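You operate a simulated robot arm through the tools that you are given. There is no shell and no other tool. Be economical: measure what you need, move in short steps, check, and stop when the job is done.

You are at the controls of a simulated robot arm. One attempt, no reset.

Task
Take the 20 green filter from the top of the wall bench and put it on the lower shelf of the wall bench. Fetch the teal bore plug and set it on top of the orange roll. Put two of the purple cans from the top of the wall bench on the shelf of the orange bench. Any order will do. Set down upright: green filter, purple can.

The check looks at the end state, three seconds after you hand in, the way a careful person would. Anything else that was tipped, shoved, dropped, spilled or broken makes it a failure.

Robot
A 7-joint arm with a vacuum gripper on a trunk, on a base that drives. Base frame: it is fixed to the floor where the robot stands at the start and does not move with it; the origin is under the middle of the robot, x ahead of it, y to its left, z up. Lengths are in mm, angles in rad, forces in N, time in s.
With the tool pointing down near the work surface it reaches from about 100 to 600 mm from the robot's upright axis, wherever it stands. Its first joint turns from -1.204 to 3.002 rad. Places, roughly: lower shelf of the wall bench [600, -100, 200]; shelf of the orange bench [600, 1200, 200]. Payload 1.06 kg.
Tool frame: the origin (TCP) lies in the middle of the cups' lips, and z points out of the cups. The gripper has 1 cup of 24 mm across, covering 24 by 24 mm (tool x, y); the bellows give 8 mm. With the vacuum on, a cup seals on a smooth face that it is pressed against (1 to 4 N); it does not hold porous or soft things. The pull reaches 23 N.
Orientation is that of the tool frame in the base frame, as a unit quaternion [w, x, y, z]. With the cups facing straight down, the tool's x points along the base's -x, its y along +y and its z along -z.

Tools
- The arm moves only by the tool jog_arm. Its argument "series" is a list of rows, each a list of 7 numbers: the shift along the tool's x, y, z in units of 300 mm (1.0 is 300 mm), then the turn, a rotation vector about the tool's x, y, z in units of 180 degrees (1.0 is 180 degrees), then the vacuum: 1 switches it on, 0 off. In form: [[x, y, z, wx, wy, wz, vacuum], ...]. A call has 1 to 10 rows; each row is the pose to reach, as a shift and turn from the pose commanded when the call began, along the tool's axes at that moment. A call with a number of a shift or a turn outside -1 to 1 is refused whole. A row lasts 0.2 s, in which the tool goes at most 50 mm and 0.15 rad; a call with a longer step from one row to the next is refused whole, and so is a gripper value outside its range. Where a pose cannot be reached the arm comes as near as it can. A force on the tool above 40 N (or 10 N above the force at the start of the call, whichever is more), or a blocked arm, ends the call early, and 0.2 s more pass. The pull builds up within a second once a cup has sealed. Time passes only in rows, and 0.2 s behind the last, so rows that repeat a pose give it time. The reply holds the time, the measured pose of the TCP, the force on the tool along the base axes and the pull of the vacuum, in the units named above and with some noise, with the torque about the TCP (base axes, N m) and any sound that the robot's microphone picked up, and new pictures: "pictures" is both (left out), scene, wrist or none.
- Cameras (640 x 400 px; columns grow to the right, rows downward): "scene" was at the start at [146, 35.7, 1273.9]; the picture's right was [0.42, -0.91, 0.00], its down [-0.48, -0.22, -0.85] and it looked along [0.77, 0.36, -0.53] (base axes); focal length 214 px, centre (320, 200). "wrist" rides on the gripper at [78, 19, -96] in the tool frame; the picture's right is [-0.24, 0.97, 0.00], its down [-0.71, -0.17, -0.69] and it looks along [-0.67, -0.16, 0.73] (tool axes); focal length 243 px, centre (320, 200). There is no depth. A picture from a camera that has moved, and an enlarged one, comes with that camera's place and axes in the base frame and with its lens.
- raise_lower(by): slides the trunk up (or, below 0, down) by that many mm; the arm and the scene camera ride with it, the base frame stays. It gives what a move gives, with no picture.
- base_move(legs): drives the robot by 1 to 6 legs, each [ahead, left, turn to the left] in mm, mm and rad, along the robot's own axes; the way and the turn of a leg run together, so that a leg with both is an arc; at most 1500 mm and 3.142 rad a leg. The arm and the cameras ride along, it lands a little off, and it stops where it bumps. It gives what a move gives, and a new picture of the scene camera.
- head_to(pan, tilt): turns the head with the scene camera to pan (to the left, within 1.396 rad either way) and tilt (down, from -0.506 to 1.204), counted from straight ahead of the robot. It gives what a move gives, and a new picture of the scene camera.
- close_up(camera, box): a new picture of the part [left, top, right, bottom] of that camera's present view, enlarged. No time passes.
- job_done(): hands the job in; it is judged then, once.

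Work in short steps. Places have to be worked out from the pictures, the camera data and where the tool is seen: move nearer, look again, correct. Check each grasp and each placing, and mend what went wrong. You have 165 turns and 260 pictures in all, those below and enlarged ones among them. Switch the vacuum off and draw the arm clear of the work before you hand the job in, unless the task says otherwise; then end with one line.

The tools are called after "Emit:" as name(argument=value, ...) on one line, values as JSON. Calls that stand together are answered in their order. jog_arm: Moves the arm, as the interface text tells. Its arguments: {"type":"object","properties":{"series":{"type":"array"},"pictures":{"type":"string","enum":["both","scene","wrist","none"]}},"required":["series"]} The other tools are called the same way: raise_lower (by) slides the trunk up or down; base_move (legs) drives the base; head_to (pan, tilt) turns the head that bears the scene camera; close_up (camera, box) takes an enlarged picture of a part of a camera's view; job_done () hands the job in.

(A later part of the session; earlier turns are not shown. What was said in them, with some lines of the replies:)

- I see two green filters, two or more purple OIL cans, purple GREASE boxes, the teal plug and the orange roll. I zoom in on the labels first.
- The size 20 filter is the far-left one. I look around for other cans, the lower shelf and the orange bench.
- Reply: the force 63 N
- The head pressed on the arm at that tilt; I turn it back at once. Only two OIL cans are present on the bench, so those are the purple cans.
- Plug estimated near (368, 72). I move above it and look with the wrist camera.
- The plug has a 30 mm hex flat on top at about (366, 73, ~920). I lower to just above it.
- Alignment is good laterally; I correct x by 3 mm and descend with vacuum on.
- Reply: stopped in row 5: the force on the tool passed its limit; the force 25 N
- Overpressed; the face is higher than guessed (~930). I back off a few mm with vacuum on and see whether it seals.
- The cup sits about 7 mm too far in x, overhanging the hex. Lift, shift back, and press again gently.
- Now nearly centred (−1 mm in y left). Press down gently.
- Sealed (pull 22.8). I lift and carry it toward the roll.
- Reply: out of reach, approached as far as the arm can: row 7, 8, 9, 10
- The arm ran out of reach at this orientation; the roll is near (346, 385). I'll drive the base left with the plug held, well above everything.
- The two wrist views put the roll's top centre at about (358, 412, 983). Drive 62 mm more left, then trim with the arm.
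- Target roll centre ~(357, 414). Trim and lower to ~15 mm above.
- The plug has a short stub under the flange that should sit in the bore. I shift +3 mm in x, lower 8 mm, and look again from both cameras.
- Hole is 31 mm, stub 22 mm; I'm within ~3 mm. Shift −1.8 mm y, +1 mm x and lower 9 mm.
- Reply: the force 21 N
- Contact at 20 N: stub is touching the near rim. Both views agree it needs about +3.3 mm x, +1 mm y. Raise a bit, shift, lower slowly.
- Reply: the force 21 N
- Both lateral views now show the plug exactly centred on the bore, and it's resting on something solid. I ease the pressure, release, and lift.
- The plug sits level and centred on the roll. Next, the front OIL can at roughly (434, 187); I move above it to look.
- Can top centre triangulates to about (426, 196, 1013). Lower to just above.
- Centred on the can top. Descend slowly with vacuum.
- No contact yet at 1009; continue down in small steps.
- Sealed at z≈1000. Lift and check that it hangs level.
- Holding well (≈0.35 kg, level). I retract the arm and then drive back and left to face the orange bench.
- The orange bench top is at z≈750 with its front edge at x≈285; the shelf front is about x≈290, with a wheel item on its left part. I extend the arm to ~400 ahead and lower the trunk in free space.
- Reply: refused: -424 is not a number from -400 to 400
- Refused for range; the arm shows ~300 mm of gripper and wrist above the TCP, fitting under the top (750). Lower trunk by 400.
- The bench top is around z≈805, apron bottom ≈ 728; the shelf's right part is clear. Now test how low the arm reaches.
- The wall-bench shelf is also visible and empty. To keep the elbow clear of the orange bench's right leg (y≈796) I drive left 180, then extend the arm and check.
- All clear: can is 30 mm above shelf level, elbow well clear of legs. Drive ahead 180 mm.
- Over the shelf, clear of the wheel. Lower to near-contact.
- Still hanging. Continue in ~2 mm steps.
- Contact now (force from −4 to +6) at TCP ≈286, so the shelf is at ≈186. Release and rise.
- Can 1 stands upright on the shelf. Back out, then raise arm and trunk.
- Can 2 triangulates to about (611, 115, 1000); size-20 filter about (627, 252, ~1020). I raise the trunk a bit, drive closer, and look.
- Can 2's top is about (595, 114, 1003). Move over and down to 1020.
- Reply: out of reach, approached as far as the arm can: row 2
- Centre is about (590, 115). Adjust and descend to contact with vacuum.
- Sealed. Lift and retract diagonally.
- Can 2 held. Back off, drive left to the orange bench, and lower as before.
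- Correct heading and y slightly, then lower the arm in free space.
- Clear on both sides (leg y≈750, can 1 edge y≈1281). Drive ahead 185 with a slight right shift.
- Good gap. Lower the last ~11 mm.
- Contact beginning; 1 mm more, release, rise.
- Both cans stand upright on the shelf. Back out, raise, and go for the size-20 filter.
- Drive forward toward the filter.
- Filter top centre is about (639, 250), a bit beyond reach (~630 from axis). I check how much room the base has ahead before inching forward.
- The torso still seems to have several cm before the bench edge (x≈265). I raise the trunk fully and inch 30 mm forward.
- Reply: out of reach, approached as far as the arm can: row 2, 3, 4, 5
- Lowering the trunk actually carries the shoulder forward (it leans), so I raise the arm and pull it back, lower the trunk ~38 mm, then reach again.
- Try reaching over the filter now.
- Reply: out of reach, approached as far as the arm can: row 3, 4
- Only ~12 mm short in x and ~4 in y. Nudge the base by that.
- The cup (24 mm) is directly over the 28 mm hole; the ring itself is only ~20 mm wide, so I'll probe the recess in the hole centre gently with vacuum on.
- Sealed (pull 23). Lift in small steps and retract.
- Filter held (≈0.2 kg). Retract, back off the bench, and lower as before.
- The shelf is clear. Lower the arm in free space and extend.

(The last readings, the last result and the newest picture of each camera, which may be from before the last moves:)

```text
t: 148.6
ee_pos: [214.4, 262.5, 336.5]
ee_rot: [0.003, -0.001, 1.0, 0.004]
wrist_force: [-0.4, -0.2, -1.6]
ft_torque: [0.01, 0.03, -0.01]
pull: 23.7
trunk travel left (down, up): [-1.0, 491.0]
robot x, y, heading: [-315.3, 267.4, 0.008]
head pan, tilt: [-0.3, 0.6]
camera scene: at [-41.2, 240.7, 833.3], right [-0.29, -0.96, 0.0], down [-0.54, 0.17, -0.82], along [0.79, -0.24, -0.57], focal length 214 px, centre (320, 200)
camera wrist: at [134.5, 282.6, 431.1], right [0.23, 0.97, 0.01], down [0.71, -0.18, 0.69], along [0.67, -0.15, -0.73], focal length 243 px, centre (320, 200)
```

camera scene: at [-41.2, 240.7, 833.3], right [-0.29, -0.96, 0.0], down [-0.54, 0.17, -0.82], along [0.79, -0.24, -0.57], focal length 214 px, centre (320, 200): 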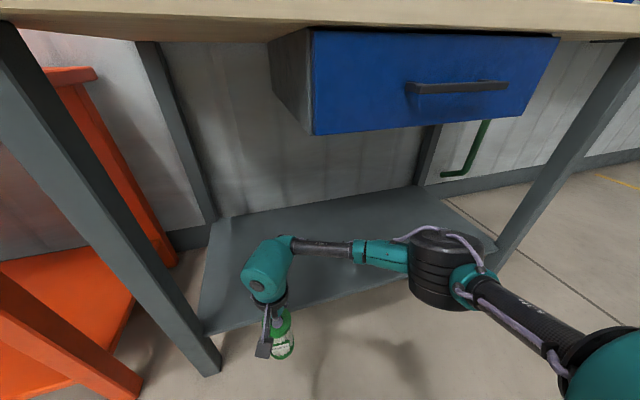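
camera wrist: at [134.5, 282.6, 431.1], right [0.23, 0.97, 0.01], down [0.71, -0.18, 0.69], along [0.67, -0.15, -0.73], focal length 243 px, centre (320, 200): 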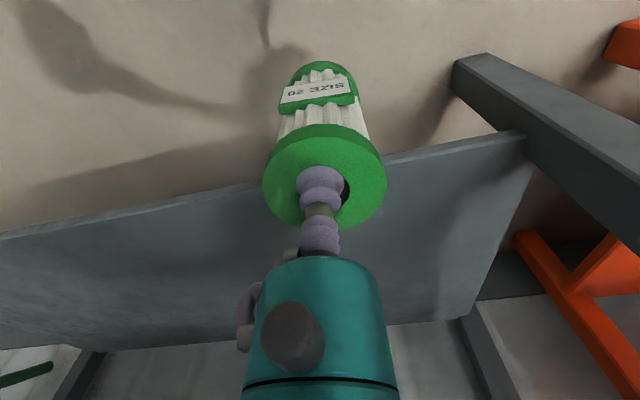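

Shelf front edge ≈ x 300, left edge y≈463. Raise 15 mm for clearance and drive ahead 205.

Emit:
jog_arm(series=[[0, 0, -0.05, 0, 0, 0, 1], [0, 0, -0.05, 0, 0, 0, 1]], pictures="none")

Emit:
base_move(legs=[[205, 0, 0]])

Emit:
jog_arm(series=[[0, 0, 0.03, 0, 0, 0, 1], [0, 0, 0.06, 0, 0, 0, 1], [0, 0, 0.06, 0, 0, 0, 1]], pictures="wrist")

```text
t: 149.2
ee_pos: [214.1, 263.7, 352.2]
ee_rot: [0.003, -0.001, 1.0, 0.003]
wrist_force: [0.3, -0.5, -2.3]
ft_torque: [0.03, 0.05, 0.01]
pull: 23.0
trunk travel left (down, up): [-1.0, 491.0]
robot x, y, heading: [-318.8, 267.7, 0.005]
head pan, tilt: [-0.3, 0.6]
```

```text
t: 150.8
ee_pos: [424.7, 267.6, 351.4]
ee_rot: [0.003, -0.003, 1.0, 0.003]
wrist_force: [0.7, 0.5, -1.1]
ft_torque: [-0.02, -0.03, 0.0]
pull: 22.8
trunk travel left (down, up): [-1.0, 491.0]
robot x, y, heading: [-105.9, 270.3, 0.006]
head pan, tilt: [-0.3, 0.6]
camera scene: at [170.2, 243.0, 833.4], right [-0.29, -0.96, 0.0], down [-0.54, 0.16, -0.83], along [0.79, -0.24, -0.56], focal length 214 px, centre (320, 200)
```

scene: 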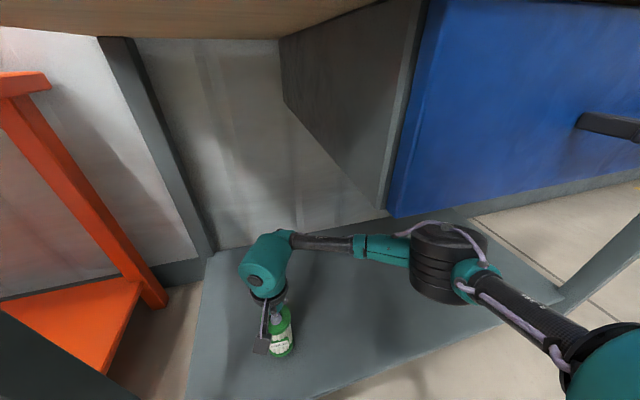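

```text
t: 151.6
ee_pos: [425.0, 269.1, 332.8]
ee_rot: [0.003, -0.004, 1.0, 0.003]
wrist_force: [0.2, 0.4, -2.0]
ft_torque: [0.0, 0.02, 0.01]
pull: 22.8
trunk travel left (down, up): [-1.0, 491.0]
robot x, y, heading: [-107.8, 270.5, 0.011]
head pan, tilt: [-0.3, 0.6]
camera wrist: at [345.9, 286.9, 427.6], right [0.23, 0.97, 0.01], down [0.71, -0.17, 0.69], along [0.67, -0.15, -0.73], focal length 243 px, centre (320, 200)
```

wrist: 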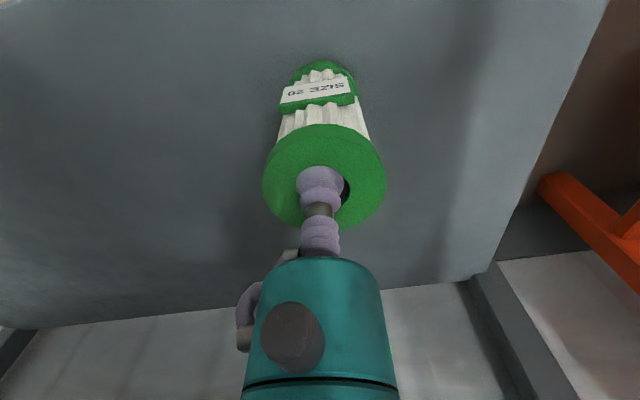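

Over the shelf. Continue down in small steps to find contact.

Emit:
jog_arm(series=[[0, 0, 0.01, 0, 0, 0, 1], [0, 0, 0.02, 0, 0, 0, 1], [0, 0, 0.028, 0, 0, 0, 1], [0, 0, 0.028, 0, 0, 0, 1]], pictures="none")

```text
t: 152.6
ee_pos: [426.1, 268.3, 325.6]
ee_rot: [0.003, -0.002, 1.0, 0.004]
wrist_force: [-0.5, 1.1, 3.7]
ft_torque: [-0.05, 0.05, 0.02]
pull: 22.4
trunk travel left (down, up): [-1.0, 491.0]
robot x, y, heading: [-106.8, 266.1, 0.009]
head pan, tilt: [-0.3, 0.6]
```

Contact (force −2 → +3.7). Release and rise.

Emit:
jog_arm(series=[[0, 0, 0, 0, 0, 0, 0], [0, 0, 0, 0, 0, 0, 0], [0, 0, 0, 0, 0, 0, 0], [0, 0, -0.015, 0, 0, 0, 0], [0, 0, -0.05, 0, 0, 0, 0], [0, 0, -0.12, 0, 0, 0, 0], [0, 0, -0.17, 0, 0, 0, 0], [0, 0, -0.17, 0, 0, 0, 0]], pictures="both")

```text
t: 154.4
ee_pos: [425.2, 266.7, 377.9]
ee_rot: [0.002, -0.003, 1.0, 0.003]
wrist_force: [1.0, -0.5, 0.9]
ft_torque: [0.0, 0.0, 0.04]
pull: 0.0
trunk travel left (down, up): [-1.0, 491.0]
robot x, y, heading: [-103.3, 265.5, 0.007]
head pan, tilt: [-0.3, 0.6]
camera scene: at [170.1, 243.0, 833.4], right [-0.29, -0.96, 0.0], down [-0.54, 0.16, -0.83], along [0.79, -0.24, -0.56], focal length 214 px, centre (320, 200)
camera wrist: at [345.4, 286.2, 472.5], right [0.23, 0.97, 0.01], down [0.71, -0.17, 0.69], along [0.67, -0.15, -0.73], focal length 243 px, centre (320, 200)
```

scene: 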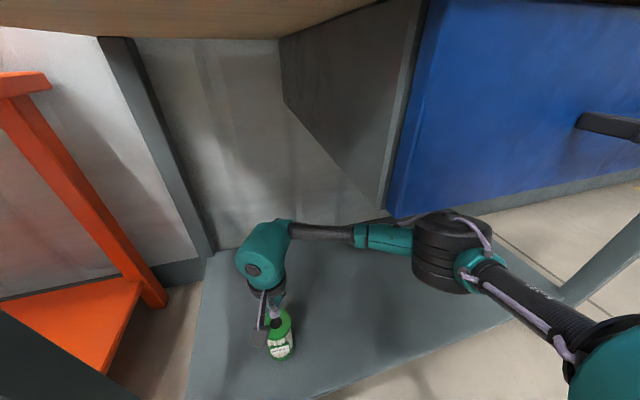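
wrist: 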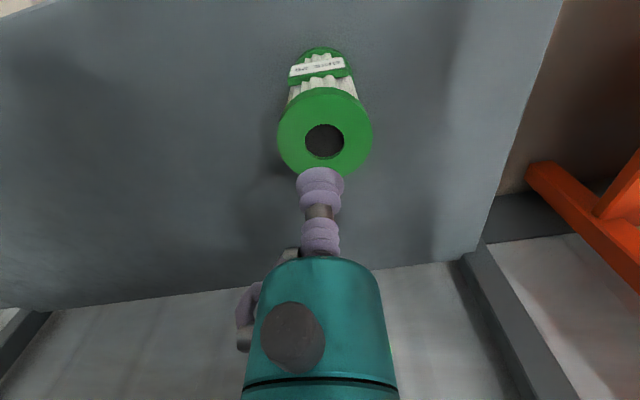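

The filter stands upright on the lower shelf. Back out, raise the arm and trunk, and check everything from a distance.

Emit:
base_move(legs=[[-220, 0, 0]])

Emit:
jog_arm(series=[[0.06, 0, -0.15, 0, 0, 0, 0], [0.12, 0, -0.3, 0, 0, 0, 0], [0.18, 0, -0.45, 0, 0, 0, 0], [0.24, 0, -0.6, 0, 0, 0, 0], [0.3, 0, -0.75, 0, 0, 0, 0], [0.36, 0, -0.9, 0, 0, 0, 0], [0.4, 0, -1.0, 0, 0, 0, 0], [0.4, 0, -1.0, 0, 0, 0, 0]], pictures="none")

Emit:
base_move(legs=[[-200, 0, 0]])

Emit:
raise_lower(by=400)

Emit:
head_to(pan=0.4, tilt=0.5)

Emit:
close_up(camera="scene", box=[160, 150, 480, 400])

```text
t: 156.1
ee_pos: [205.8, 265.5, 377.2]
ee_rot: [0.003, -0.003, 1.0, 0.003]
wrist_force: [0.0, 0.1, 0.0]
ft_torque: [-0.03, -0.02, 0.02]
pull: 0.0
trunk travel left (down, up): [-1.0, 491.0]
robot x, y, heading: [-324.7, 269.8, 0.005]
head pan, tilt: [-0.3, 0.6]
camera scene: at [-49.6, 241.3, 833.3], right [-0.29, -0.96, 0.0], down [-0.54, 0.16, -0.83], along [0.79, -0.24, -0.56], focal length 214 px, centre (320, 200)
```

scene: 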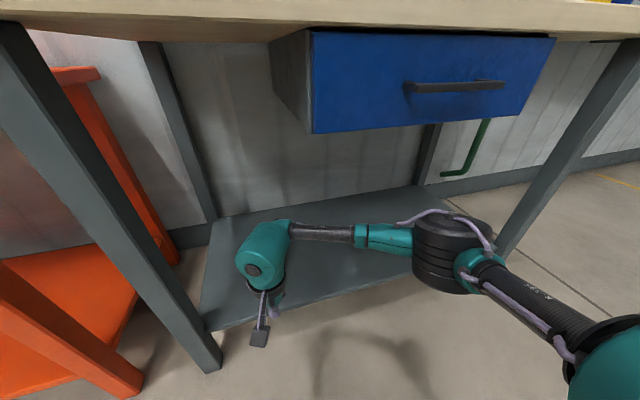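

```text
t: 157.9
ee_pos: [81.6, 264.0, 678.9]
ee_rot: [0.002, -0.003, 1.0, 0.004]
wrist_force: [-0.6, -0.5, -0.2]
ft_torque: [-0.02, 0.04, -0.03]
pull: 0.0
trunk travel left (down, up): [-1.0, 491.0]
robot x, y, heading: [-327.7, 264.1, 0.012]
head pan, tilt: [-0.3, 0.6]
```

```text
t: 159.5
ee_pos: [-117.6, 261.7, 678.0]
ee_rot: [0.004, 0.0, 1.0, 0.003]
wrist_force: [0.3, 0.0, -0.5]
ft_torque: [0.04, -0.01, 0.01]
pull: 0.0
trunk travel left (down, up): [-1.0, 491.0]
robot x, y, heading: [-525.6, 266.3, 0.004]
head pan, tilt: [-0.3, 0.6]
camera scene: at [-249.2, 239.4, 833.3], right [-0.29, -0.96, 0.0], down [-0.54, 0.17, -0.83], along [0.79, -0.24, -0.56], focal length 214 px, centre (320, 200)
```

scene: 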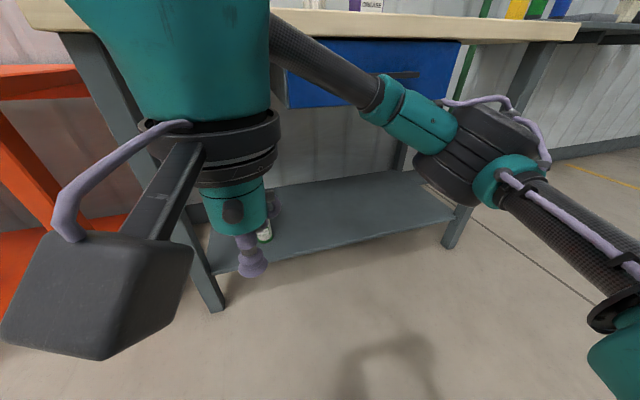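

```text
t: 163.3
ee_pos: [-117.5, 260.9, 1077.5]
ee_rot: [0.002, -0.001, 1.0, 0.004]
wrist_force: [-0.2, 0.5, -0.3]
ft_torque: [0.0, -0.05, 0.04]
pull: 0.1
trunk travel left (down, up): [-401.0, 91.0]
robot x, y, heading: [-526.4, 265.1, 0.001]
head pan, tilt: [-0.3, 0.6]
```

```text
t: 164.4
ee_pos: [-116.8, 260.5, 1077.7]
ee_rot: [0.002, -0.001, 1.0, 0.004]
wrist_force: [0.4, -0.1, -0.1]
ft_torque: [0.03, 0.01, -0.01]
pull: 0.0
trunk travel left (down, up): [-401.0, 91.0]
robot x, y, heading: [-527.5, 264.7, -0.004]
head pan, tilt: [0.4, 0.499]
camera scene: at [-364.8, 300.6, 1251.0], right [0.39, -0.92, 0.0], down [-0.44, -0.19, -0.88], along [0.81, 0.34, -0.48], focal length 214 px, centre (320, 200)
```

scene: 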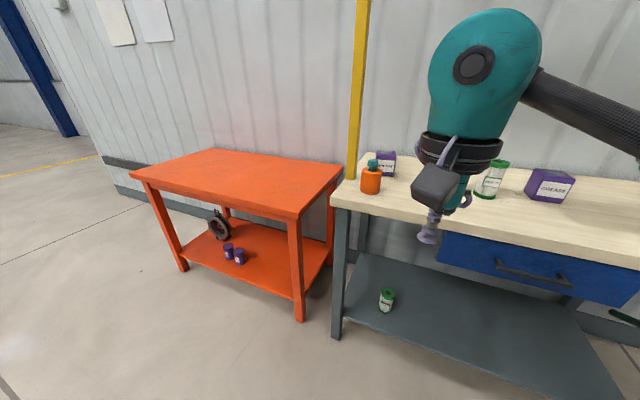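

```text
1.60 times, centred on (320, 275) of scene
camera zoom: at [-364.8, 300.6, 1251.0], right [0.39, -0.92, 0.0], down [-0.44, -0.19, -0.88], along [0.81, 0.34, -0.48], focal length 343 px, centre (320, 80)
```

zoom: 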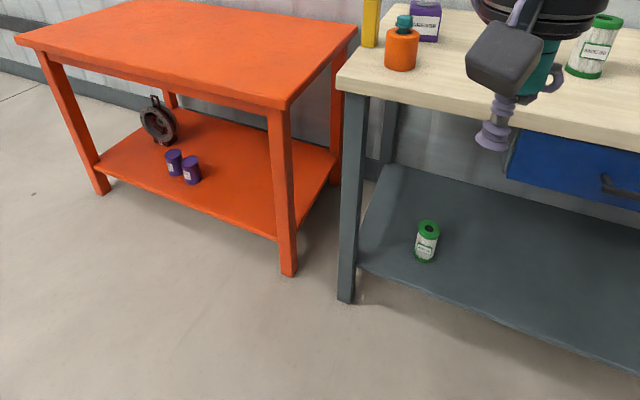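

The filter, both cans and the plug are all upright and in place. The vacuum is off and the arm is clear, so I hand in.

Emit:
job_done()

```text
The job is handed in.
```

The job is handed in, and my last picture showed every item in place. The size 20 green filter is upright on the wall bench's lower shelf. The teal plug is centred on top of the orange roll. Both purple OIL cans are upright on the orange bench's shelf; I took the round OIL cans, not the square GREASE boxes, as the purple cans.
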